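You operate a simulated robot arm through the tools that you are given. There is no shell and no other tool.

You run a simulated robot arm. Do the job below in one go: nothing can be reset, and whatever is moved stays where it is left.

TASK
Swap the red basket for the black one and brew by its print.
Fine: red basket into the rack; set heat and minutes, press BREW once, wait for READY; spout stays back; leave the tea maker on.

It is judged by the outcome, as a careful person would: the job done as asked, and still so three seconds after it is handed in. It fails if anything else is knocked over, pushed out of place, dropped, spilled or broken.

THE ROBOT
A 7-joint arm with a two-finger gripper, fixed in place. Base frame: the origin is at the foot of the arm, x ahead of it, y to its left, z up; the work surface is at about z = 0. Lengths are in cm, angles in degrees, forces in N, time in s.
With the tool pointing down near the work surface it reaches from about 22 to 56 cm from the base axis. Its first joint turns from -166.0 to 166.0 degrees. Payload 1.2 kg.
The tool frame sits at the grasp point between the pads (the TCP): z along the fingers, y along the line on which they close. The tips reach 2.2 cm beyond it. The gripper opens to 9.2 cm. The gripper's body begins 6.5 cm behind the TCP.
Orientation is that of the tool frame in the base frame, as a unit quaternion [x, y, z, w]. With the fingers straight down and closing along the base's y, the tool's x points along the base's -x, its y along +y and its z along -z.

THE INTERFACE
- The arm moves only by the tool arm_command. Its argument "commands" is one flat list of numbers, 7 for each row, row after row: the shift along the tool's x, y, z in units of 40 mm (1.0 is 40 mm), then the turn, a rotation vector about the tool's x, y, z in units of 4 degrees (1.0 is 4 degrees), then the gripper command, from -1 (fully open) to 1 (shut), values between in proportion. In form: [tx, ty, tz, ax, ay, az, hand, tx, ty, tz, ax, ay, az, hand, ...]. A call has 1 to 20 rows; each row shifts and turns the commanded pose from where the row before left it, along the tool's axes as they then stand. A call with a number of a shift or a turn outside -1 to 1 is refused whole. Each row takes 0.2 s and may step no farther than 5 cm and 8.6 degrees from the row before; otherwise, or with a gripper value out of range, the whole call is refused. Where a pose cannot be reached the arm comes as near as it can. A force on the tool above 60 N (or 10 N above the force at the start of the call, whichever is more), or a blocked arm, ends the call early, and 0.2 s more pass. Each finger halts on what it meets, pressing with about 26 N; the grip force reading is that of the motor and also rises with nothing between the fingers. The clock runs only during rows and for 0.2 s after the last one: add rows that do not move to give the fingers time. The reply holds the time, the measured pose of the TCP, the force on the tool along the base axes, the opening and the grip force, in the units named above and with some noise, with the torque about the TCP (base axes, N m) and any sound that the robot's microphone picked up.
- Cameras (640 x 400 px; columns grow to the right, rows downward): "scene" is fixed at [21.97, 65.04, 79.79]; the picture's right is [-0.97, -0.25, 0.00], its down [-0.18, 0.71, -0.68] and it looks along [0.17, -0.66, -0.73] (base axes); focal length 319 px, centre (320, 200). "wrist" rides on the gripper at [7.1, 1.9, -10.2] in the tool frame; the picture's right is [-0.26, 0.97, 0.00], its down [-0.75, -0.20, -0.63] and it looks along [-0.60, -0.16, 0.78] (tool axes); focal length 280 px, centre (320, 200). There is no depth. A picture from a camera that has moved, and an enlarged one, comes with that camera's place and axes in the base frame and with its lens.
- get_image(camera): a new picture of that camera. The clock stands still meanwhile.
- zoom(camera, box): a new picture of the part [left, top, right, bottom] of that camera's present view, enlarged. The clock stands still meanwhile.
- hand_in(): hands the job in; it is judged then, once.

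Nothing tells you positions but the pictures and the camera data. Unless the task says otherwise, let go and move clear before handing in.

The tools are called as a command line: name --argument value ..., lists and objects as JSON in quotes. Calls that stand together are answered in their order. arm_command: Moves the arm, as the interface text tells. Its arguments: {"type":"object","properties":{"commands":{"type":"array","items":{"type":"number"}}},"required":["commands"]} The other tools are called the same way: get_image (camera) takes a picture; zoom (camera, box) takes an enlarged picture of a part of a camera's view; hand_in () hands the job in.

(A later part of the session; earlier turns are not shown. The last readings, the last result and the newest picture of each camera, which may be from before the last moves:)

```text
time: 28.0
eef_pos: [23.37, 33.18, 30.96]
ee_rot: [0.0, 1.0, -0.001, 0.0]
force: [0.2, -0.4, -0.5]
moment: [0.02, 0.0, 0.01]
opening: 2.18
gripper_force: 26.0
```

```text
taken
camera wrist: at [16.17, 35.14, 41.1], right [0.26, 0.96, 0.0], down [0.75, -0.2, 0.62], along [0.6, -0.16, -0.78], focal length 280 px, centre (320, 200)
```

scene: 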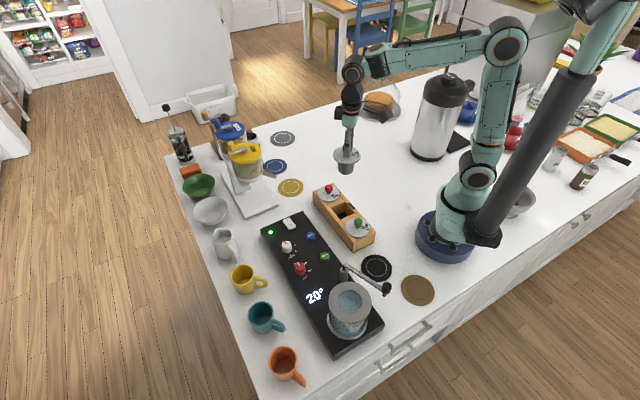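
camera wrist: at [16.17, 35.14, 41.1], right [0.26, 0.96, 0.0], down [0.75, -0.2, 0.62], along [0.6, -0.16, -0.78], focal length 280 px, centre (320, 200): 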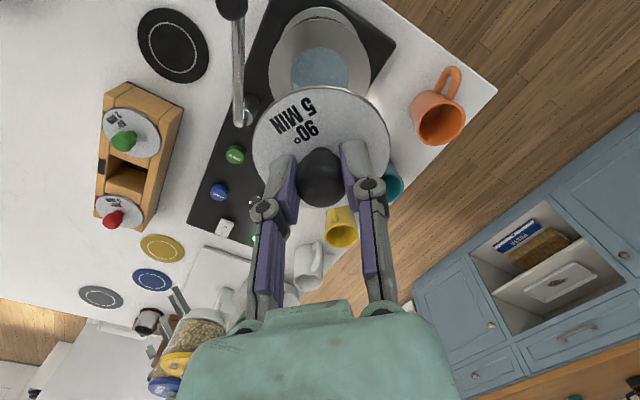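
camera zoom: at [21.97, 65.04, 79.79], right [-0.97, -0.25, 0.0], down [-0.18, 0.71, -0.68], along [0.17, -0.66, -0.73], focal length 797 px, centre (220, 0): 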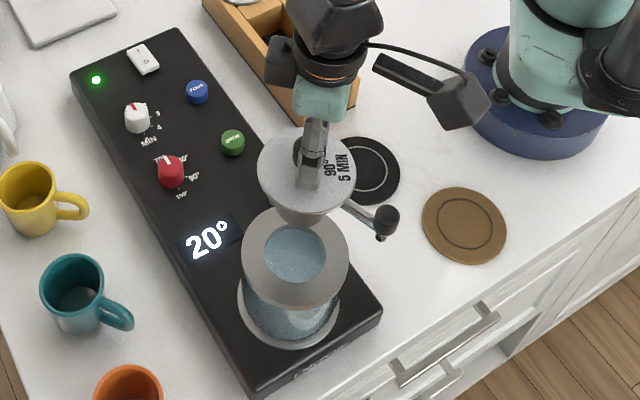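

arm_command --commands '[0.035, -0.015, 0.6, 0, 0, 0, 1, 0, 0, 0.7, 0, 0, 0, 1, 0, 0, 0.6, 0, 0, 0, 1, 0, 0, 0.35, 0, 0, 0, 1, 0, 0, 0, 0, 0, 0, 1, 0, 0, 0, 0, 0, 0, 1]'

zoom --camera "scene" --box '[300, 250, 400, 350]'

get_image --camera "wrist"

```text
time: 29.4
eef_pos: [23.17, 33.08, 21.98]
ee_rot: [0.0, 1.0, 0.0, 0.0]
force: [-0.1, 0.2, -0.3]
moment: [-0.03, 0.0, 0.0]
opening: 2.14
gripper_force: 26.0
```

```text
4.00 times, centred on (350, 300) of scene
camera zoom: at [21.97, 65.04, 79.79], right [-0.97, -0.25, 0.0], down [-0.18, 0.71, -0.68], along [0.17, -0.66, -0.73], focal length 1276 px, centre (200, -200)
```

zoom: 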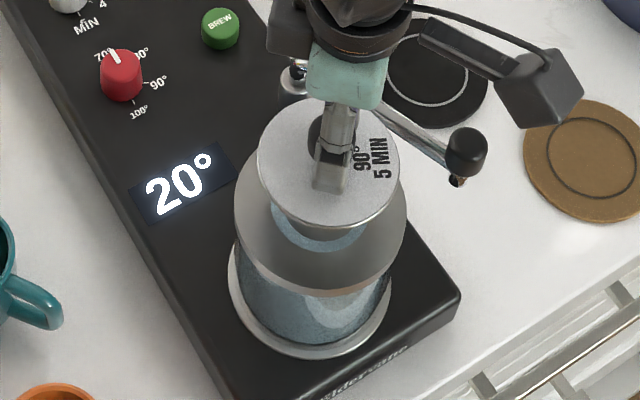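

```text
taken
camera wrist: at [16.01, 35.02, 32.16], right [0.26, 0.97, 0.0], down [0.75, -0.2, 0.62], along [0.6, -0.16, -0.78], focal length 280 px, centre (320, 200)
```

wrist: 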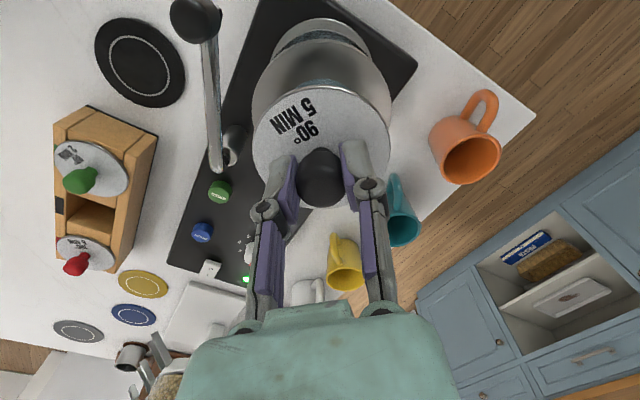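

arm_command --commands '[0, 0, 0.3, 0, 0, 0, 1, 0, 0, 0.3, 0, 0, 0, 1, 0, 0, 0.25, 0, 0, 0, 1, 0, 0, 0.15, 0, 0, 0, 1, 0, 0, 0, 0, 0, 0, 1]'

zoom --camera "scene" --box '[300, 250, 400, 350]'

get_image --camera "wrist"

```text
time: 30.6
eef_pos: [23.25, 33.06, 17.93]
ee_rot: [0.0, 1.0, 0.001, -0.001]
force: [0.0, -0.7, -1.0]
moment: [0.0, -0.01, -0.06]
opening: 2.14
gripper_force: 25.7
```

```text
4.00 times, centred on (350, 300) of scene
camera zoom: at [21.97, 65.04, 79.79], right [-0.97, -0.25, 0.0], down [-0.18, 0.71, -0.68], along [0.17, -0.66, -0.73], focal length 1276 px, centre (200, -200)
```

zoom: 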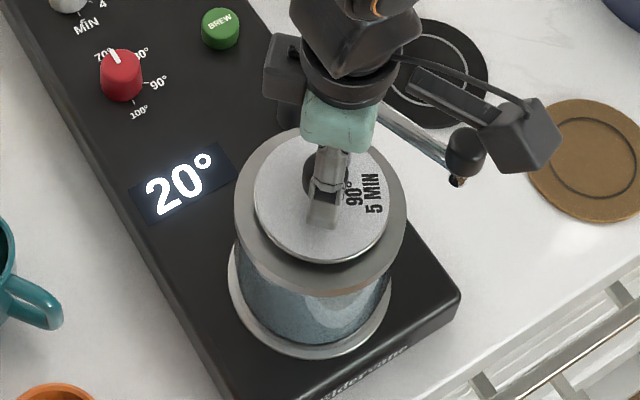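

```text
taken
camera wrist: at [16.05, 35.03, 28.16], right [0.26, 0.97, 0.0], down [0.75, -0.2, 0.62], along [0.6, -0.16, -0.78], focal length 280 px, centre (320, 200)
```

wrist: 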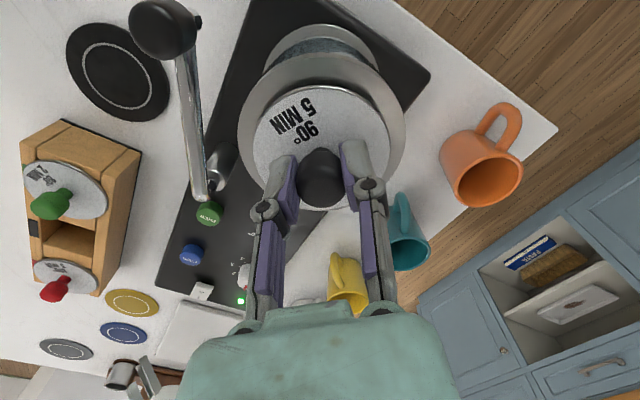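

arm_command --commands '[0, 0, 0.08, 0, 0, 0, 1, 0, 0, 0.06, 0, 0, 0, 1, 0, 0, 0.0, 0, 0, 0, 1]'

arm_command --commands '[0, 0, 0.03, 0, 0, 0, 1, 0, 0, 0.0, 0, 0, 0, 1]'

arm_command --commands '[0, 0, 0.03, 0, 0, 0, 1, 0, 0, 0.0, 0, 0, 0, 1]'

zoom --camera "scene" --box '[300, 250, 400, 350]'

```text
time: 31.4
eef_pos: [23.19, 33.09, 17.44]
ee_rot: [-0.001, 1.0, 0.0, 0.0]
force: [0.0, 0.2, -0.3]
moment: [-0.02, 0.01, 0.01]
opening: 2.18
gripper_force: 25.8
```

```text
time: 32.0
eef_pos: [23.16, 33.11, 17.39]
ee_rot: [0.0, 1.0, 0.0, -0.001]
force: [0.4, 0.2, 0.1]
moment: [0.0, -0.01, -0.02]
opening: 2.17
gripper_force: 25.5
```

```text
time: 32.6
eef_pos: [23.17, 33.1, 17.19]
ee_rot: [0.0, 1.0, 0.001, 0.0]
force: [0.4, 0.1, 2.0]
moment: [-0.04, -0.06, -0.06]
opening: 2.17
gripper_force: 25.7
```

```text
4.00 times, centred on (350, 300) of scene
camera zoom: at [21.97, 65.04, 79.79], right [-0.97, -0.25, 0.0], down [-0.18, 0.71, -0.68], along [0.17, -0.66, -0.73], focal length 1276 px, centre (200, -200)
```

zoom: 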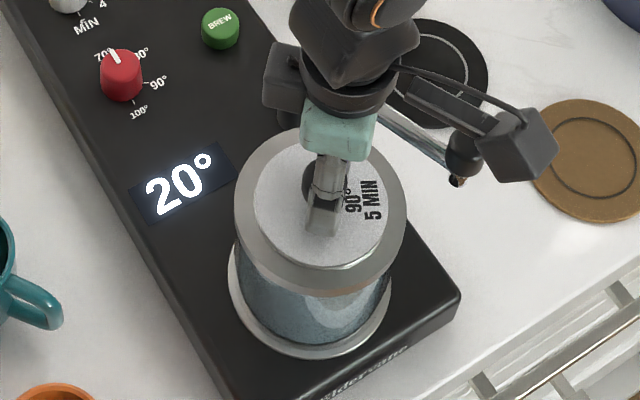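

The black basket is seated at the same height the red one was. I release and rise.

arm_command --commands '[0, 0, 0, 0, 0, 0, 0.5, 0, 0, 0, 0, 0, 0, 0, 0, 0, 0, 0, 0, 0, -0.1, 0, 0, 0, 0, 0, 0, -0.1, 0, 0, -0.3, 0, 0, 0, -0.1, 0, 0, -0.8, 0, 0, 0, -0.1, 0, 0, -0.9, 0, 0, 0, -0.1, 0, 0, -0.5, 0, 0, 0, -0.1, 0, 0, 0, 0, 0, 0, -0.1]'

get_image --camera "wrist"

zoom --camera "scene" --box '[300, 250, 400, 350]'

```text
time: 34.6
eef_pos: [23.12, 32.99, 27.14]
ee_rot: [0.0, 1.0, 0.0, 0.0]
force: [0.0, -0.6, 0.3]
moment: [-0.02, 0.0, 0.01]
opening: 5.05
gripper_force: 0.1
```

```text
taken
camera wrist: at [16.03, 34.98, 37.38], right [0.26, 0.97, 0.0], down [0.75, -0.2, 0.63], along [0.6, -0.16, -0.78], focal length 280 px, centre (320, 200)
```

wrist: 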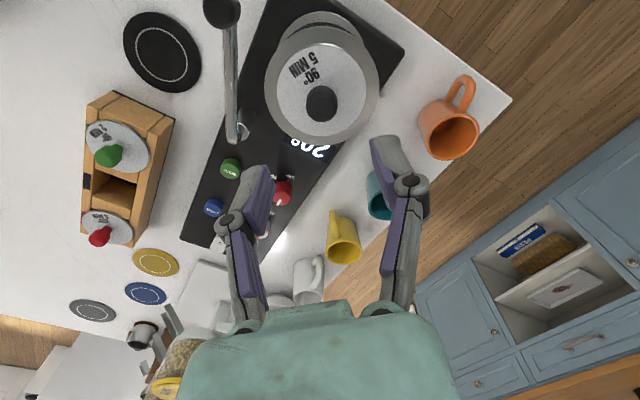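

```text
4.00 times, centred on (350, 300) of scene
camera zoom: at [21.97, 65.04, 79.79], right [-0.97, -0.25, 0.0], down [-0.18, 0.71, -0.68], along [0.17, -0.66, -0.73], focal length 1276 px, centre (200, -200)
```

zoom: 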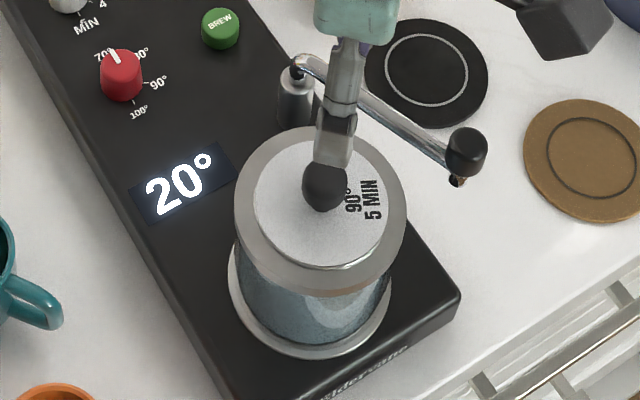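

The black basket is in place and level. Next I move above the red heat dial for a close look.

arm_command --commands '[-0.745, -0.48, 0.2, 0, 0, 0, -0.1, -0.745, -0.48, 0.4, 0, 0, 0, -0.1, -0.745, -0.48, 0.4, 0, 0, 0, -0.1, -0.745, -0.48, 0.5, 0, 0, 0, -0.1, -0.745, -0.48, 0.5, 0, 0, 0, -0.1, 0, 0, 0, 0, 0, 0, -0.1, 0, 0, 0, 0, 0, 0, -0.1]'

get_image --camera "wrist"

zoom --camera "wrist" --box '[260, 40, 400, 160]'

get_image --camera "scene"

```text
time: 36.2
eef_pos: [38.18, 23.58, 19.04]
ee_rot: [-0.001, 1.0, 0.0, 0.0]
force: [0.3, 0.2, -0.1]
moment: [-0.01, 0.02, 0.04]
opening: 5.07
gripper_force: 0.1
```

```text
taken
camera wrist: at [30.94, 25.45, 29.25], right [0.26, 0.97, 0.0], down [0.75, -0.2, 0.63], along [0.6, -0.16, -0.78], focal length 280 px, centre (320, 200)
```

wrist: 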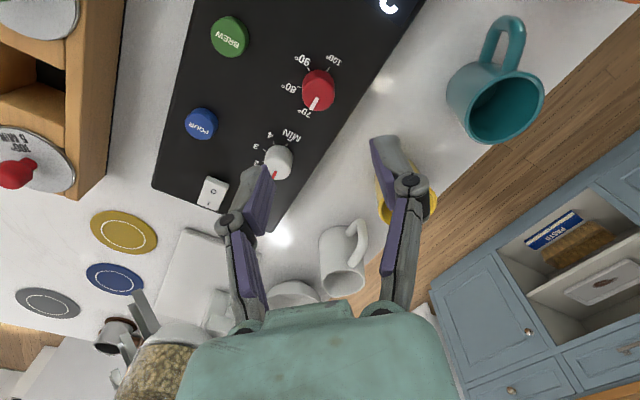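

```text
3.33 times, centred on (330, 100) of wrist
camera zoom: at [30.94, 25.45, 29.25], right [0.26, 0.97, 0.0], down [0.75, -0.2, 0.63], along [0.6, -0.16, -0.78], focal length 935 px, centre (287, 533)
```

zoom: 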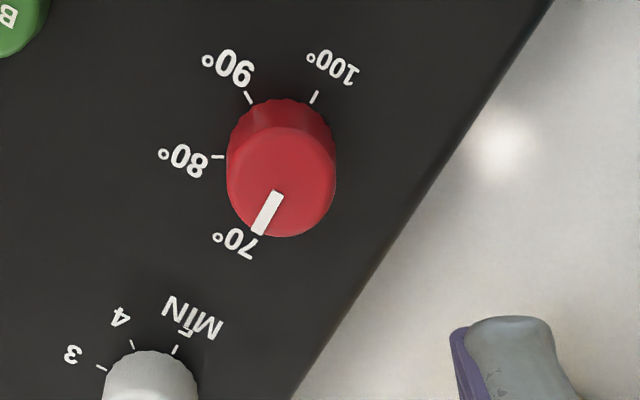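

```text
taken
```

scene: 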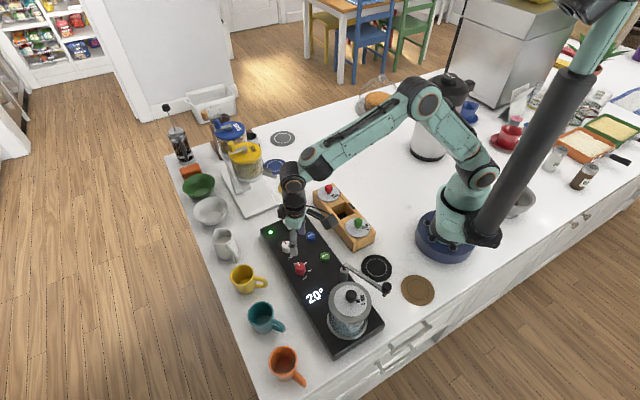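

The heat dial centre is about (38.24, 23.34) with its top near z = 6. The marks are about 60° apart, so 70 to 90 needs about 120° clockwise from above. I pre-rotate the wrist 60° counter-clockwise so the turn is symmetric.

arm_command --commands '[-0.015, -0.06, 0, 0, 0, 0, -0.1, 0, 0, 0, 0, 0, -1, -0.1, 0, 0, 0, 0, 0, -1, -0.1, 0, 0, 0, 0, 0, -1, -0.1, 0, 0, 0, 0, 0, -1, -0.1, 0, 0, 0, 0, 0, -1, -0.1, 0, 0, 0, 0, 0, -1, -0.1, 0, 0, 0, 0, 0, -1, -0.1, 0, 0, 0, 0, 0, -1, -0.1, 0, 0, 0, 0, 0, -1, -0.1, 0, 0, 0, 0, 0, -1, -0.1, 0, 0, 0, 0, 0, -1, -0.1, 0, 0, 0, 0, 0, -1, -0.1, 0, 0, 0, 0, 0, -1, -0.1, 0, 0, 0, 0, 0, -1, -0.1, 0, 0, 0, 0, 0, -1, -0.1, 0, 0, 0.6, 0, 0, 0, -0.1, 0, 0, 0.6, 0, 0, 0, -0.1, 0, 0, 0, 0, 0, 0, -0.1]'

get_image --camera "wrist"

get_image --camera "scene"

```text
time: 40.2
eef_pos: [38.03, 23.28, 14.31]
ee_rot: [-0.5, 0.866, 0.001, 0.0]
force: [0.3, 0.3, -0.4]
moment: [0.01, -0.01, -0.02]
opening: 5.07
gripper_force: 0.0
```

```text
taken
camera wrist: at [32.82, 18.09, 24.56], right [-0.7, 0.71, 0.0], down [0.55, 0.55, 0.63], along [0.44, 0.44, -0.78], focal length 280 px, centre (320, 200)
```

wrist: 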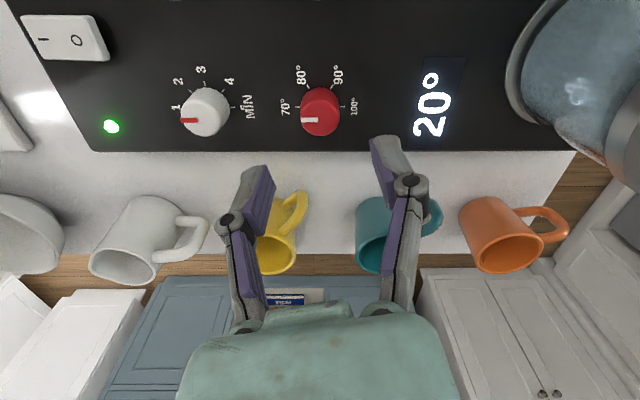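

```text
taken
```

scene: 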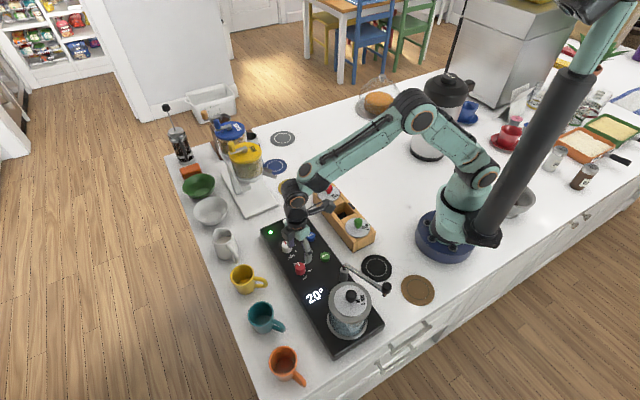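

arm_command --commands '[0, 0, 0.7, 0, 0, 0, -0.1, 0, 0, 0.6, 0, 0, 0, -0.1, 0, 0, 0.4, 0, 0, 0, -0.1, 0, 0, 0.15, 0, 0, 0, -0.1, 0, 0, 0, 0, 0, 0, -0.1]'

get_image --camera "wrist"

zoom --camera "scene" --box '[260, 210, 360, 310]'

```text
time: 41.4
eef_pos: [38.21, 23.14, 6.96]
ee_rot: [-0.5, 0.866, 0.0, 0.0]
force: [0.1, -0.4, -0.5]
moment: [0.0, -0.01, -0.01]
opening: 5.05
gripper_force: 0.1
```

```text
taken
camera wrist: at [32.81, 18.1, 17.21], right [-0.7, 0.71, 0.0], down [0.55, 0.55, 0.63], along [0.44, 0.44, -0.78], focal length 280 px, centre (320, 200)
```

wrist: 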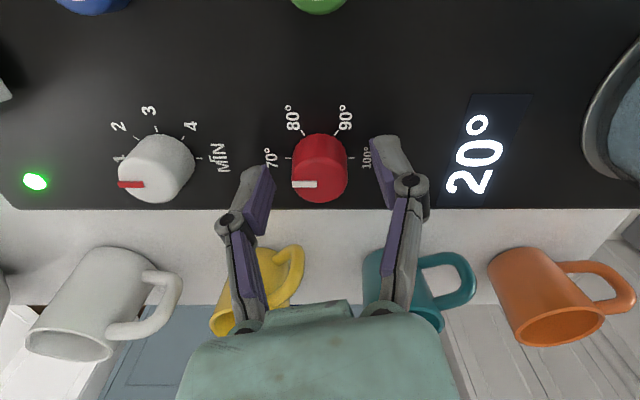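

```text
4.00 times, centred on (310, 260) of scene
camera zoom: at [21.97, 65.04, 79.79], right [-0.97, -0.25, 0.0], down [-0.18, 0.71, -0.68], along [0.17, -0.66, -0.73], focal length 1276 px, centre (360, -40)
```

zoom: 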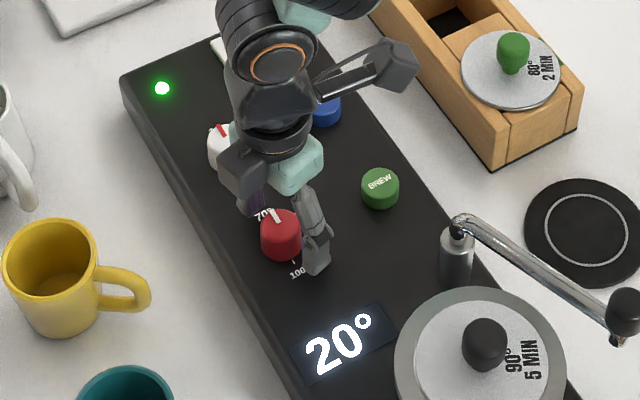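

zoom --camera "wrist" --box '[250, 90, 390, 220]'

```text
3.08 times, centred on (320, 155) of wrist
camera zoom: at [32.81, 18.1, 17.21], right [-0.7, 0.71, 0.0], down [0.55, 0.55, 0.63], along [0.44, 0.44, -0.78], focal length 863 px, centre (320, 338)
```

zoom: 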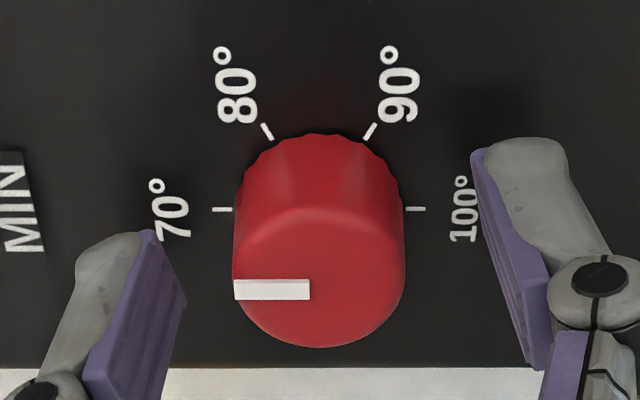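

The dial is centred left-right, and I shift about 2 mm deeper to centre on it. Then I lower slightly and close on it.

arm_command --commands '[-0.051, -0.014, 0.08, 0, 0, 0, -0.1, 0, 0, 0, 0, 0, 0, 0.1, 0, 0, 0, 0, 0, 0, 0.3, 0, 0, 0, 0, 0, 0, 0.45, 0, 0, 0, 0, 0, 0, 0.55, 0, 0, 0, 0, 0, 0, 0.6]'

zoom --camera "wrist" --box '[250, 90, 390, 220]'

```text
time: 42.8
eef_pos: [38.24, 23.33, 6.71]
ee_rot: [-0.5, 0.866, 0.0, 0.0]
force: [1.5, 0.8, -3.6]
moment: [-0.07, -0.03, 0.01]
opening: 2.67
gripper_force: 27.4
```

```text
3.08 times, centred on (320, 155) of wrist
camera zoom: at [32.96, 18.25, 16.88], right [-0.7, 0.71, 0.0], down [0.55, 0.55, 0.63], along [0.44, 0.44, -0.78], focal length 863 px, centre (320, 338)
```

zoom: 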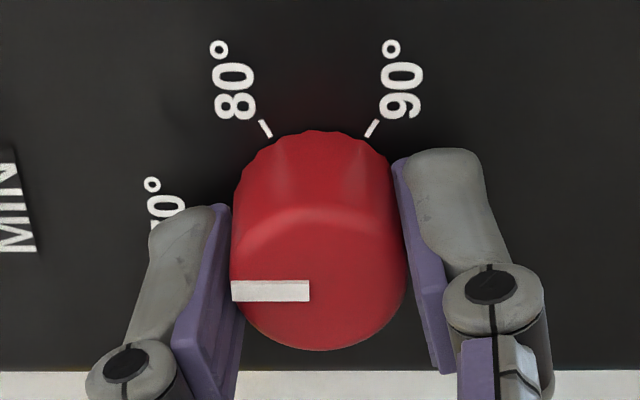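

The dial is gripped. I turn clockwise in steps, watching force.

arm_command --commands '[0, 0, 0, 0, 0, 0, 1, 0, 0, 0, 0, 0, 1, 1, 0, 0, 0, 0, 0, 1, 1, 0, 0, 0, 0, 0, 1, 1, 0, 0, 0, 0, 0, 1, 1, 0, 0, 0, 0, 0, 1, 1, 0, 0, 0, 0, 0, 0, 1]'

zoom --camera "wrist" --box '[250, 90, 390, 220]'

```text
time: 44.4
eef_pos: [38.34, 23.4, 6.69]
ee_rot: [-0.341, 0.94, 0.0, 0.0]
force: [-0.3, -3.1, 5.6]
moment: [-0.31, 0.37, -0.01]
opening: 2.65
gripper_force: 27.9
```

```text
3.08 times, centred on (320, 155) of wrist
camera zoom: at [31.52, 20.34, 16.88], right [-0.42, 0.91, 0.0], down [0.71, 0.33, 0.62], along [0.57, 0.26, -0.78], focal length 863 px, centre (320, 338)
```

zoom: 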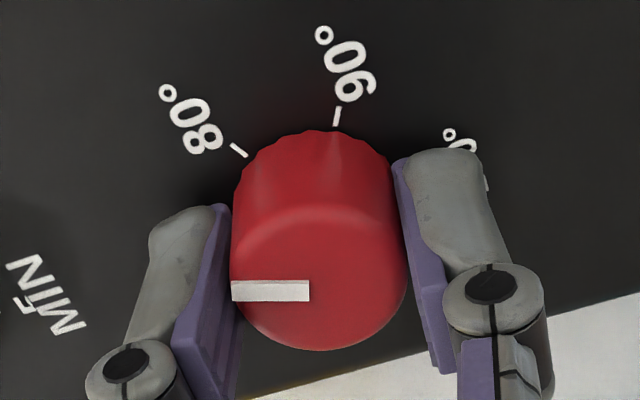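

arm_command --commands '[0, 0, 0, 0, 0, 1, 1, 0, 0, 0, 0, 0, 1, 1, 0, 0, 0, 0, 0, 1, 1, 0, 0, 0, 0, 0, 1, 1, 0, 0, 0, 0, 0, 1, 1, 0, 0, 0, 0, 0, 1, 1, 0, 0, 0, 0, 0, 1, 1, 0, 0, 0, 0, 0, 1, 1, 0, 0, 0, 0, 0, 1, 1, 0, 0, 0, 0, 0, 1, 1, 0, 0, 0, 0, 0, 1, 1, 0, 0, 0, 0, 0, 1, 1, 0, 0, 0, 0, 0, 1, 1, 0, 0, 0, 0, 0, 1, 1, 0, 0, 0, 0, 0, 1, 1, 0, 0, 0, 0, 0, 0, 1]'

zoom --camera "wrist" --box '[250, 90, 390, 220]'

zoom --camera "scene" --box '[240, 210, 400, 350]'

```text
time: 47.8
eef_pos: [38.21, 23.28, 6.67]
ee_rot: [0.174, 0.985, -0.001, 0.0]
force: [-6.7, -16.3, 18.3]
moment: [-0.45, -0.14, 0.01]
opening: 2.68
gripper_force: 28.5
```

```text
3.08 times, centred on (320, 155) of wrist
camera zoom: at [32.22, 27.61, 16.86], right [0.58, 0.82, 0.0], down [0.64, -0.45, 0.63], along [0.51, -0.36, -0.78], focal length 863 px, centre (320, 338)
```

zoom: 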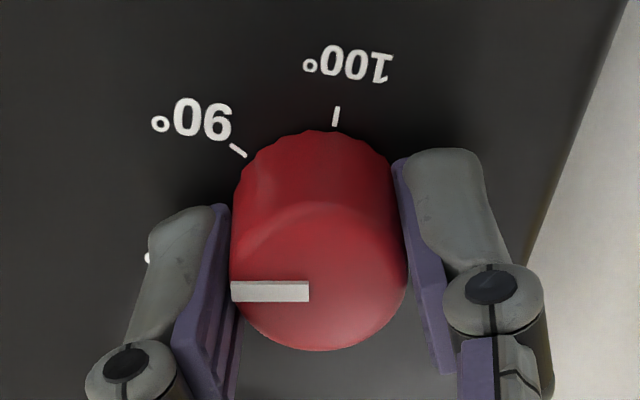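

```text
2.86 times, centred on (320, 280) of scene
camera zoom: at [21.97, 65.04, 79.79], right [-0.97, -0.25, 0.0], down [-0.18, 0.71, -0.68], along [0.17, -0.66, -0.73], focal length 911 px, centre (320, -29)
```

zoom: 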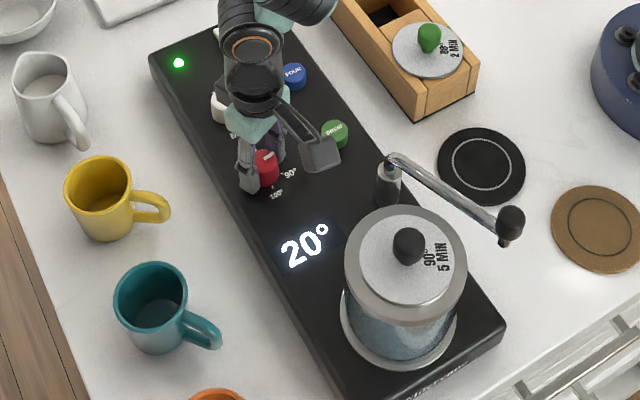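

The dial is turning with the gripper (80° done), though some side load has built up. I ease the position slightly and finish the last 40°.

arm_command --commands '[0, -0.027, -0.025, 0, 0, 0, 1, 0, 0, 0, 0, 0, 0, 1]'

arm_command --commands '[0, 0, 0, 0, 0, 1, 1, 0, 0, 0, 0, 0, 1, 1, 0, 0, 0, 0, 0, 1, 1, 0, 0, 0, 0, 0, 1, 1, 0, 0, 0, 0, 0, 1, 1, 0, 0, 0, 0, 0, 1, 1, 0, 0, 0, 0, 0, 1, 1, 0, 0, 0, 0, 0, 1, 1, 0, 0, 0, 0, 0, 0, 1]'

zoom --camera "wrist" --box '[250, 90, 390, 220]'

zoom --camera "scene" --box '[240, 210, 400, 350]'

```text
time: 48.4
eef_pos: [38.21, 23.38, 6.63]
ee_rot: [0.174, 0.985, 0.001, 0.001]
force: [14.3, 2.0, -23.7]
moment: [0.03, -0.25, -0.01]
opening: 2.67
gripper_force: 27.6
```

```text
time: 50.4
eef_pos: [38.22, 23.22, 6.67]
ee_rot: [0.438, 0.899, 0.0, 0.0]
force: [12.8, 10.7, -24.1]
moment: [0.05, -0.26, -0.02]
opening: 2.66
gripper_force: 27.9
```

```text
3.08 times, centred on (320, 155) of wrist
camera zoom: at [35.32, 30.1, 16.95], right [0.92, 0.39, 0.0], down [0.3, -0.72, 0.62], along [0.24, -0.58, -0.78], focal length 863 px, centre (320, 338)
```

zoom: 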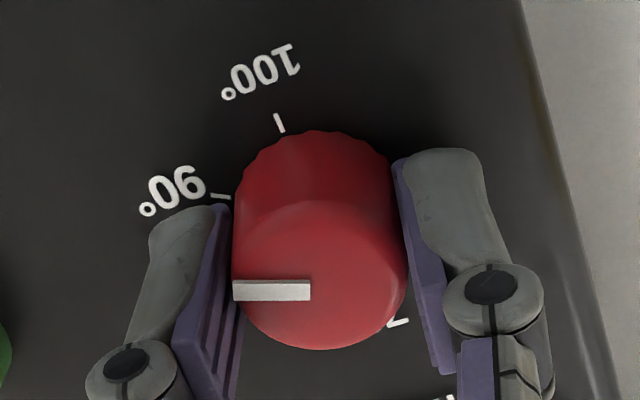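

```text
2.86 times, centred on (320, 280) of scene
camera zoom: at [21.97, 65.04, 79.79], right [-0.97, -0.25, 0.0], down [-0.18, 0.71, -0.68], along [0.17, -0.66, -0.73], focal length 911 px, centre (320, -29)
```

zoom: 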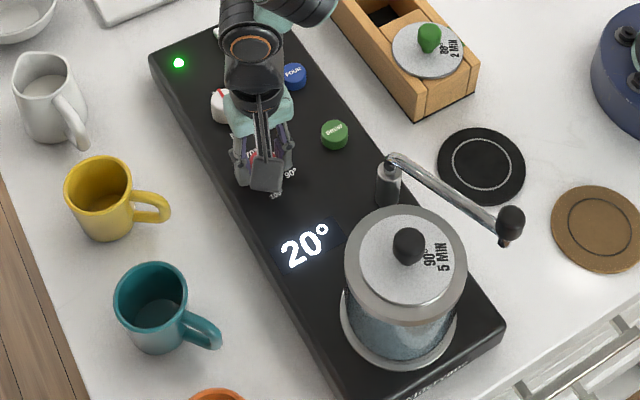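

arm_command --commands '[0, 0.016, 0.013, 0, 0, 1, 1, 0, 0, 0, 0, 0, 1, 1, 0, 0, 0, 0, 0, 0, 1]'

zoom --camera "wrist" --box '[250, 90, 390, 220]'

```text
time: 51.2
eef_pos: [38.28, 23.32, 6.72]
ee_rot: [0.5, 0.866, 0.0, -0.001]
force: [-3.5, 1.6, 0.6]
moment: [-0.22, -0.03, 0.01]
opening: 2.69
gripper_force: 27.9
```

```text
3.08 times, centred on (320, 155) of wrist
camera zoom: at [36.31, 30.44, 16.95], right [0.97, 0.26, 0.0], down [0.2, -0.75, 0.62], along [0.16, -0.6, -0.78], focal length 863 px, centre (320, 338)
```

zoom: 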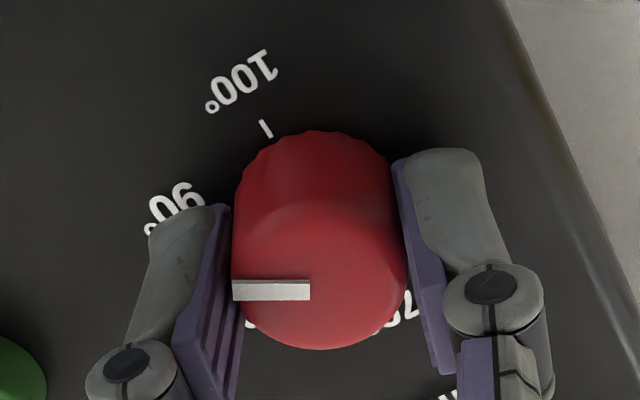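

Pointer is exactly at 90 (the 100 mark sits where 80's did relative to 70). I release and rise to check.

arm_command --commands '[0, 0, 0, 0, 0, 0, 0.4, 0, 0, 0, 0, 0, 0, 0.1, 0, 0, 0, 0, 0, 0, -0.1, 0, 0, 0, 0, 0, 0, -0.1, 0, 0, -0.4, 0, 0, 0, -0.1, 0, 0, -0.8, 0, 0, 0, -0.1, 0, 0, -0.8, 0, 0, 0, -0.1, 0, 0, 0, 0, 0, 0, -0.1]'

get_image --camera "wrist"

zoom --camera "wrist" --box '[250, 50, 390, 180]'

```text
time: 53.0
eef_pos: [38.24, 23.33, 14.65]
ee_rot: [0.5, 0.866, 0.0, 0.0]
force: [0.3, 0.7, -0.5]
moment: [-0.01, 0.04, -0.02]
opening: 5.07
gripper_force: 0.1
```

```text
taken
camera wrist: at [36.33, 30.44, 24.9], right [0.97, 0.26, 0.0], down [0.2, -0.75, 0.62], along [0.16, -0.6, -0.78], focal length 280 px, centre (320, 200)
```

wrist: 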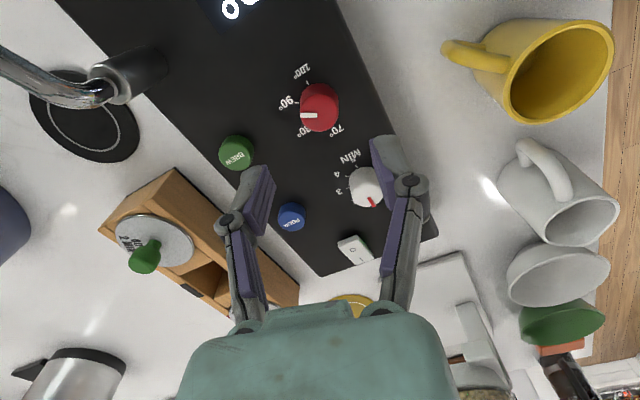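

```text
3.08 times, centred on (320, 115) of wrist
camera zoom: at [36.33, 30.44, 24.9], right [0.97, 0.26, 0.0], down [0.2, -0.75, 0.62], along [0.16, -0.6, -0.78], focal length 863 px, centre (320, 462)
```

zoom: 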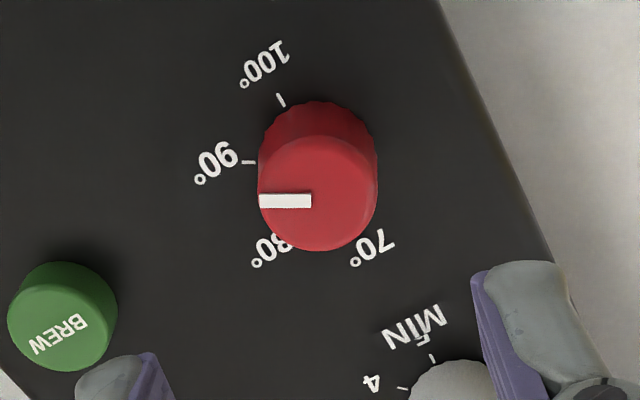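

Heat reads 90°. Now the minutes dial (at 1, needs 5, about 180°). I swing the wrist back to -60° and move above the white dial.

arm_command --commands '[0, 0, 0, 0, 0, -1, -0.1, 0, 0, 0, 0, 0, -1, -0.1, 0, 0, 0, 0, 0, -1, -0.1, 0, 0, 0, 0, 0, -1, -0.1, 0, 0, 0, 0, 0, -1, -0.1, 0, 0, 0, 0, 0, -1, -0.1, 0, 0, 0, 0, 0, -1, -0.1, 0, 0, 0, 0, 0, -1, -0.1, 0, 0, 0, 0, 0, -1, -0.1, 0, 0, 0, 0, 0, -1, -0.1, 0, 0, 0, 0, 0, -1, -0.1, 0, 0, 0, 0, 0, -1, -0.1, 0, 0, 0, 0, 0, -1, -0.1, 0, 0, 0, 0, 0, -1, -0.1, 0, 0, 0, 0, 0, -1, -0.1, 0, 0, 0, 0, 0, -1, -0.1, 0, 0, 0, 0, 0, -1, -0.1, 0, 0, 0, 0, 0, -1, -0.1, 0, 0, 0, 0, 0, -1, -0.1, 0, 0, 0, 0, 0, -1, -0.1]'

arm_command --commands '[0, 0, 0, 0, 0, -1, -0.1, 0, 0, 0, 0, 0, -1, -0.1, 0, 0, 0, 0, 0, -1, -0.1, 0, 0, 0, 0, 0, -1, -0.1, 0, 0, 0, 0, 0, -1, -0.1, 0, 0, 0, 0, 0, -1, -0.1, 0, 0, 0, 0, 0, -1, -0.1, 0, 0, 0, 0, 0, -1, -0.1, 0, 0, 0, 0, 0, -1, -0.1, 0, 0, 0, 0, 0, -1, -0.1, 0.27, -0.906, 0, 0, 0, 0, -0.1, 0.27, -0.906, 0, 0, 0, 0, -0.1, 0, 0, 0, 0, 0, 0, -0.1, 0, 0, 0, 0, 0, 0, -0.1]'

get_image --camera "wrist"

zoom --camera "wrist" --box '[220, 50, 480, 180]'

```text
time: 57.2
eef_pos: [38.26, 23.38, 14.76]
ee_rot: [-0.175, 0.985, 0.0, 0.001]
force: [0.0, 0.5, 0.4]
moment: [0.0, -0.02, 0.03]
opening: 5.06
gripper_force: 0.1
```

```text
time: 60.2
eef_pos: [43.4, 17.81, 14.7]
ee_rot: [-0.499, 0.866, 0.001, 0.0]
force: [-0.5, 0.3, 0.7]
moment: [-0.01, -0.02, 0.01]
opening: 5.04
gripper_force: 0.0
```

```text
taken
camera wrist: at [38.16, 12.64, 24.92], right [-0.7, 0.71, 0.0], down [0.55, 0.55, 0.63], along [0.44, 0.44, -0.78], focal length 280 px, centre (320, 200)
```

wrist: 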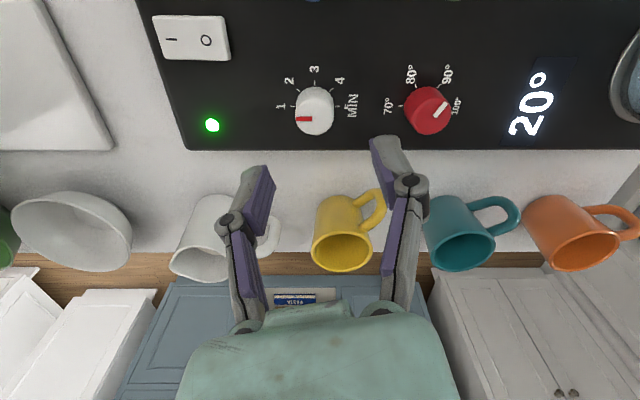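

```text
2.46 times, centred on (350, 115) of wrist
camera zoom: at [38.16, 12.64, 24.92], right [-0.7, 0.71, 0.0], down [0.55, 0.55, 0.63], along [0.44, 0.44, -0.78], focal length 690 px, centre (246, 409)
```

zoom: 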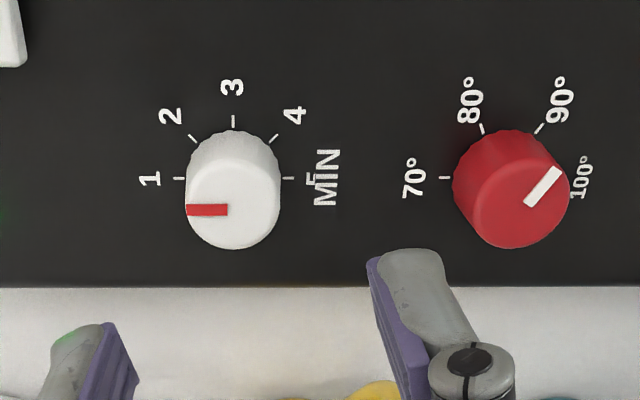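

Heat pointer confirmed at 90. The minutes dial is at 1 with 45° spacing, so 5 needs 180° clockwise. Its centre is about (43.9, 17.8), so I shift and descend.

arm_command --commands '[-0.045, -0.111, 0.6, 0, 0, 0, -0.1, 0, 0, 0.6, 0, 0, 0, -0.1, 0, 0, 0.5, 0, 0, 0, -0.1, 0, 0, 0.25, 0, 0, 0, -0.1, 0, 0, 0, 0, 0, 0, -0.1, 0, 0, 0, 0, 0, 0, -0.1]'

zoom --camera "wrist" --box '[250, 90, 390, 220]'

zoom --camera "scene" --box '[220, 190, 340, 310]'

```text
time: 61.6
eef_pos: [43.99, 17.74, 6.95]
ee_rot: [-0.499, 0.866, 0.0, 0.0]
force: [-0.7, -0.1, -0.2]
moment: [0.0, 0.03, 0.01]
opening: 5.08
gripper_force: 0.2
```

```text
3.08 times, centred on (320, 155) of wrist
camera zoom: at [38.72, 12.65, 17.09], right [-0.7, 0.71, 0.0], down [0.55, 0.55, 0.63], along [0.44, 0.44, -0.78], focal length 863 px, centre (320, 338)
```

zoom: 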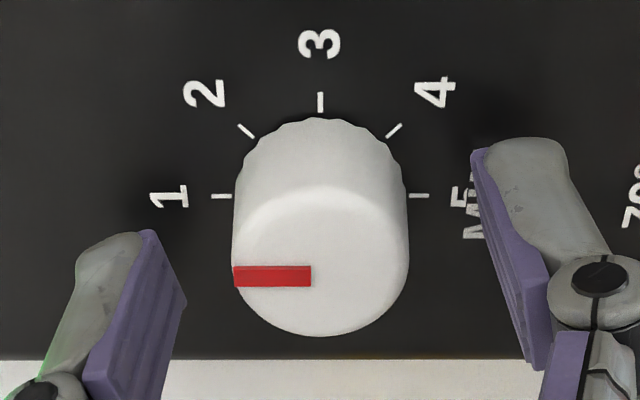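

```text
3.33 times, centred on (280, 250) of scene
camera zoom: at [21.97, 65.04, 79.79], right [-0.97, -0.25, 0.0], down [-0.18, 0.71, -0.68], along [0.17, -0.66, -0.73], focal length 1063 px, centre (453, 33)
```

zoom: 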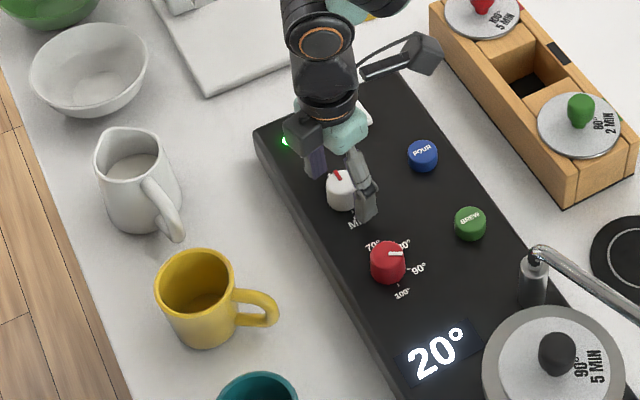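

arm_command --commands '[0.037, 0.01, 0.06, 0, 0, 0, -0.1, 0, 0, 0, 0, 0, 0, 0.1, 0, 0, 0, 0, 0, 0, 0.3, 0, 0, 0, 0, 0, 0, 0.45, 0, 0, 0, 0, 0, 0, 0.55, 0, 0, 0, 0, 0, 0, 0.6]'

zoom --camera "wrist" --box '[250, 90, 390, 220]'

```text
time: 63.0
eef_pos: [43.87, 17.75, 6.63]
ee_rot: [-0.5, 0.866, 0.0, 0.001]
force: [-0.8, -0.5, 0.6]
moment: [0.0, 0.02, 0.0]
opening: 2.68
gripper_force: 28.1
```

```text
3.08 times, centred on (320, 155) of wrist
camera zoom: at [38.59, 12.52, 16.85], right [-0.7, 0.71, 0.0], down [0.55, 0.55, 0.62], along [0.44, 0.44, -0.78], focal length 863 px, centre (320, 338)
```

zoom: 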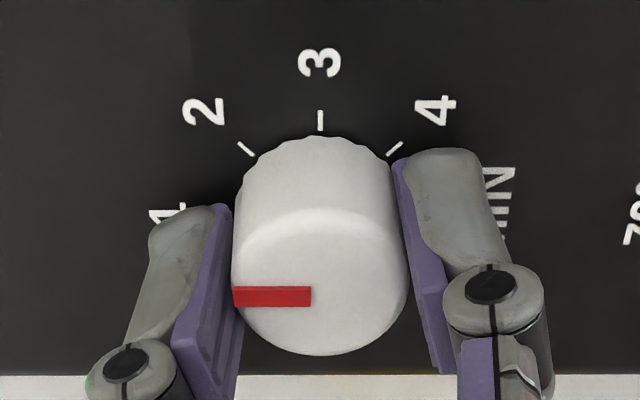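

arm_command --commands '[0, 0, 0, 0, 0, 0, 1, 0, 0, 0, 0, 0, 1, 1, 0, 0, 0, 0, 0, 1, 1, 0, 0, 0, 0, 0, 1, 1, 0, 0, 0, 0, 0, 1, 1, 0, 0, 0, 0, 0, 1, 1, 0, 0, 0, 0, 0, 1, 1, 0, 0, 0, 0, 0, 1, 1, 0, 0, 0, 0, 0, 1, 1, 0, 0, 0, 0, 0, 1, 1, 0, 0, 0, 0, 0, 1, 1, 0, 0, 0, 0, 0, 0, 1]'

zoom --camera "wrist" --box '[250, 90, 390, 220]'

```text
time: 65.6
eef_pos: [43.71, 17.67, 6.64]
ee_rot: [-0.173, 0.985, 0.0, -0.001]
force: [9.6, 5.8, -13.3]
moment: [0.31, -0.57, -0.01]
opening: 2.66
gripper_force: 27.7
```

```text
3.08 times, centred on (320, 155) of wrist
camera zoom: at [36.46, 17.09, 16.85], right [-0.08, 1.0, 0.0], down [0.78, 0.06, 0.63], along [0.62, 0.05, -0.78], focal length 863 px, centre (320, 338)
```

zoom: 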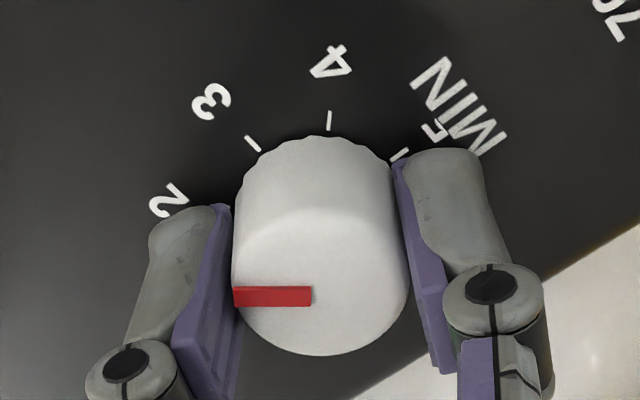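

arm_command --commands '[-0.018, 0.003, 0.008, 0, 0, 1, 1, 0, 0, 0, 0, 0, 1, 1, 0, 0, 0, 0, 0, 1, 1, 0, 0, 0, 0, 0, 1, 1, 0, 0, 0, 0, 0, 1, 1, 0, 0, 0, 0, 0, 1, 1, 0, 0, 0, 0, 0, 1, 1, 0, 0, 0, 0, 0, 1, 1, 0, 0, 0, 0, 0, 1, 1, 0, 0, 0, 0, 0, 1, 1, 0, 0, 0, 0, 0, 0, 1]'

arm_command --commands '[0, 0, 0, 0, 0, 1, 1, 0, 0, 0, 0, 0, 1, 1, 0, 0, 0, 0, 0, 1, 1, 0, 0, 0, 0, 0, 1, 1, 0, 0, 0, 0, 0, 1, 1, 0, 0, 0, 0, 0, 1, 1, 0, 0, 0, 0, 0, 1, 1, 0, 0, 0, 0, 0, 1, 1, 0, 0, 0, 0, 0, 1, 1, 0, 0, 0, 0, 0, 1, 1, 0, 0, 0, 0, 0, 0, 1]'

zoom --camera "wrist" --box '[250, 90, 390, 220]'

zoom --camera "scene" --box '[220, 190, 340, 310]'

```text
time: 68.0
eef_pos: [43.85, 17.56, 6.66]
ee_rot: [0.174, 0.985, 0.0, 0.0]
force: [-19.2, -3.0, 19.6]
moment: [-0.08, 0.32, -0.05]
opening: 2.67
gripper_force: 29.1
```

```text
time: 70.4
eef_pos: [43.83, 17.76, 6.72]
ee_rot: [0.501, 0.865, 0.001, 0.0]
force: [-12.2, 1.3, 9.5]
moment: [0.0, 0.25, 0.05]
opening: 2.67
gripper_force: 28.3
```

```text
3.08 times, centred on (320, 155) of wrist
camera zoom: at [41.93, 24.82, 16.85], right [0.97, 0.25, 0.0], down [0.2, -0.75, 0.62], along [0.16, -0.6, -0.78], focal length 863 px, centre (320, 338)
```

zoom: 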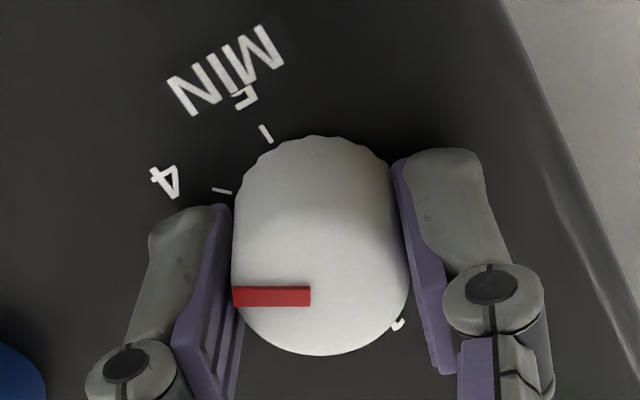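

```text
3.33 times, centred on (280, 250) of scene
camera zoom: at [21.97, 65.04, 79.79], right [-0.97, -0.25, 0.0], down [-0.18, 0.71, -0.68], along [0.17, -0.66, -0.73], focal length 1063 px, centre (453, 33)
```

zoom: 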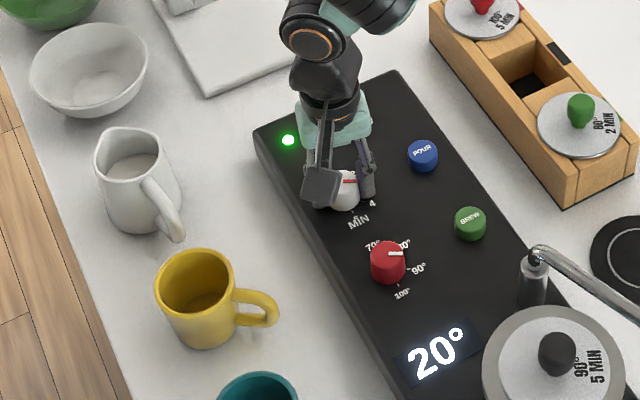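

120° done. I open, rotate the wrist back 60° around the dial, and look before regripping.

arm_command --commands '[0, 0, 0, 0, 0, 0, 0.3, 0, 0, 0, 0, 0, 0, 0, 0, 0, 0, 0, 0, 0, -0.1, 0, 0, 0, 0, 0, 0, -0.1, 0, 0, 0, 0, 0, -1, -0.1, 0, 0, 0, 0, 0, -1, -0.1, 0, 0, 0, 0, 0, -1, -0.1, 0, 0, 0, 0, 0, -1, -0.1, 0, 0, 0, 0, 0, -1, -0.1, 0, 0, 0, 0, 0, -1, -0.1, 0, 0, 0, 0, 0, -1, -0.1, 0, 0, 0, 0, 0, -1, -0.1, 0, 0, 0, 0, 0, -1, -0.1, 0, 0, 0, 0, 0, -1, -0.1, 0, 0, 0, 0, 0, -1, -0.1, 0, 0, 0, 0, 0, -1, -0.1, 0, 0, 0, 0, 0, -1, -0.1, 0, 0, 0, 0, 0, -1, -0.1, 0, 0, 0, 0, 0, -1, -0.1, 0, 0, 0, 0, 0, 0, -0.1]'

zoom --camera "wrist" --box '[250, 90, 390, 220]'

```text
time: 74.6
eef_pos: [43.86, 17.74, 6.55]
ee_rot: [-0.001, 1.0, -0.001, 0.0]
force: [0.3, -0.5, 0.0]
moment: [0.03, -0.02, 0.01]
opening: 5.07
gripper_force: 0.0
```

```text
3.08 times, centred on (320, 155) of wrist
camera zoom: at [36.75, 19.63, 16.85], right [0.26, 0.97, 0.0], down [0.75, -0.2, 0.63], along [0.6, -0.16, -0.78], focal length 863 px, centre (320, 338)
```

zoom: 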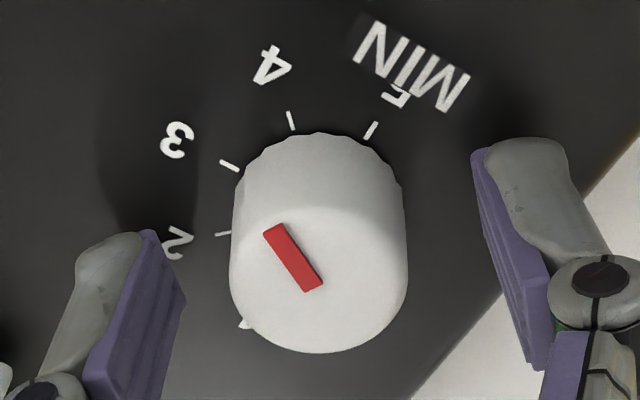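

arm_command --commands '[0, 0, -0.01, 0, 0, 0, 0.1, 0, 0, 0, 0, 0, 0, 0.3, 0, 0, 0, 0, 0, 0, 0.45, 0, 0, 0, 0, 0, 0, 0.55, 0, 0, 0, 0, 0, 0, 1, 0, 0, 0, 0, 0, 1, 1, 0, 0, 0, 0, 0, 1, 1, 0, 0, 0, 0, 0, 1, 1, 0, 0, 0, 0, 0, 1, 1, 0, 0, 0, 0, 0, 1, 1, 0, 0, 0, 0, 0, 1, 1, 0, 0, 0, 0, 0, 1, 1, 0, 0, 0, 0, 0, 1, 1, 0, 0, 0, 0, 0, 1, 1, 0, 0, 0, 0, 0, 1, 1, 0, 0, 0, 0, 0, 1, 1, 0, 0, 0, 0, 0, 1, 1, 0, 0, 0, 0, 0, 1, 1, 0, 0, 0, 0, 0, 0, 1]'

zoom --camera "wrist" --box '[250, 90, 390, 220]'

```text
time: 78.6
eef_pos: [43.78, 17.63, 6.65]
ee_rot: [0.439, 0.899, 0.0, 0.0]
force: [-5.7, -4.0, 7.2]
moment: [-0.53, -0.24, -0.02]
opening: 2.65
gripper_force: 27.8
```

```text
3.08 times, centred on (320, 155) of wrist
camera zoom: at [40.99, 24.46, 16.88], right [0.92, 0.39, 0.0], down [0.3, -0.72, 0.63], along [0.24, -0.58, -0.78], focal length 863 px, centre (320, 338)
```

zoom: 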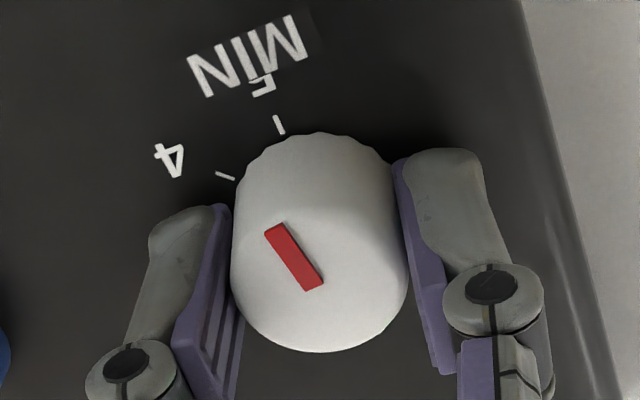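

arm_command --commands '[0, 0, 0, 0, 0, 1, 1, 0, 0, 0, 0, 0, 1, 1, 0, 0, 0, 0, 0, 0, 1]'

arm_command --commands '[0, 0, 0, 0, 0, 0, 0.3, 0, 0, 0, 0, 0, 0, 0, 0, 0, 0, 0, 0, 0, -0.1, 0, 0, 0, 0, 0, 0, -0.1, 0, 0, -0.4, 0, 0, 0, -0.1, 0, 0, -0.8, 0, 0, 0, -0.1, 0, 0, -0.8, 0, 0, 0, -0.1, 0, 0, 0, 0, 0, 0, -0.1]'

zoom --camera "wrist" --box '[250, 50, 390, 180]'

zoom --camera "scene" --box '[220, 190, 340, 310]'

get_image --camera "wrist"

```text
time: 79.4
eef_pos: [43.9, 17.74, 6.72]
ee_rot: [0.501, 0.866, -0.001, -0.001]
force: [-6.6, -2.9, 4.6]
moment: [-0.2, 0.1, -0.04]
opening: 2.68
gripper_force: 27.8
```

```text
time: 81.2
eef_pos: [43.87, 17.71, 14.67]
ee_rot: [0.501, 0.866, -0.001, 0.0]
force: [-0.6, 0.0, 0.5]
moment: [-0.03, 0.01, -0.01]
opening: 5.05
gripper_force: 0.1
```

```text
3.08 times, centred on (320, 115) of wrist
camera zoom: at [41.9, 24.75, 24.86], right [0.97, 0.26, 0.0], down [0.2, -0.75, 0.62], along [0.16, -0.6, -0.78], focal length 863 px, centre (320, 462)
```

zoom: 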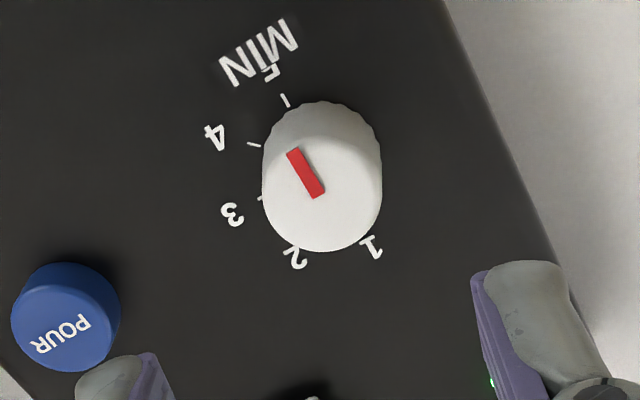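

```text
3.33 times, centred on (280, 250) of scene
camera zoom: at [21.97, 65.04, 79.79], right [-0.97, -0.25, 0.0], down [-0.18, 0.71, -0.68], along [0.17, -0.66, -0.73], focal length 1063 px, centre (453, 33)
```

zoom: 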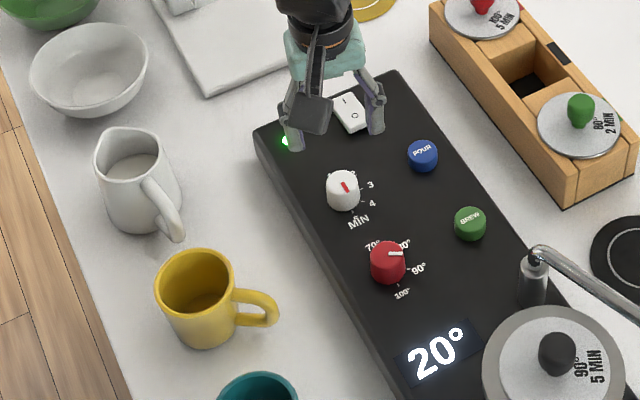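

```text
taken
camera wrist: at [41.9, 24.75, 24.86], right [0.97, 0.26, 0.0], down [0.2, -0.75, 0.62], along [0.16, -0.6, -0.78], focal length 280 px, centre (320, 200)
```

wrist: 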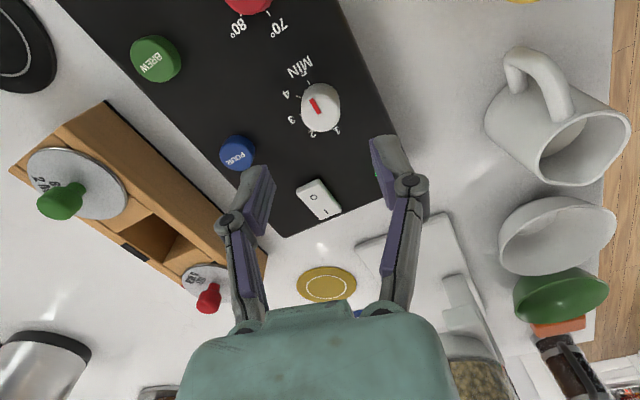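

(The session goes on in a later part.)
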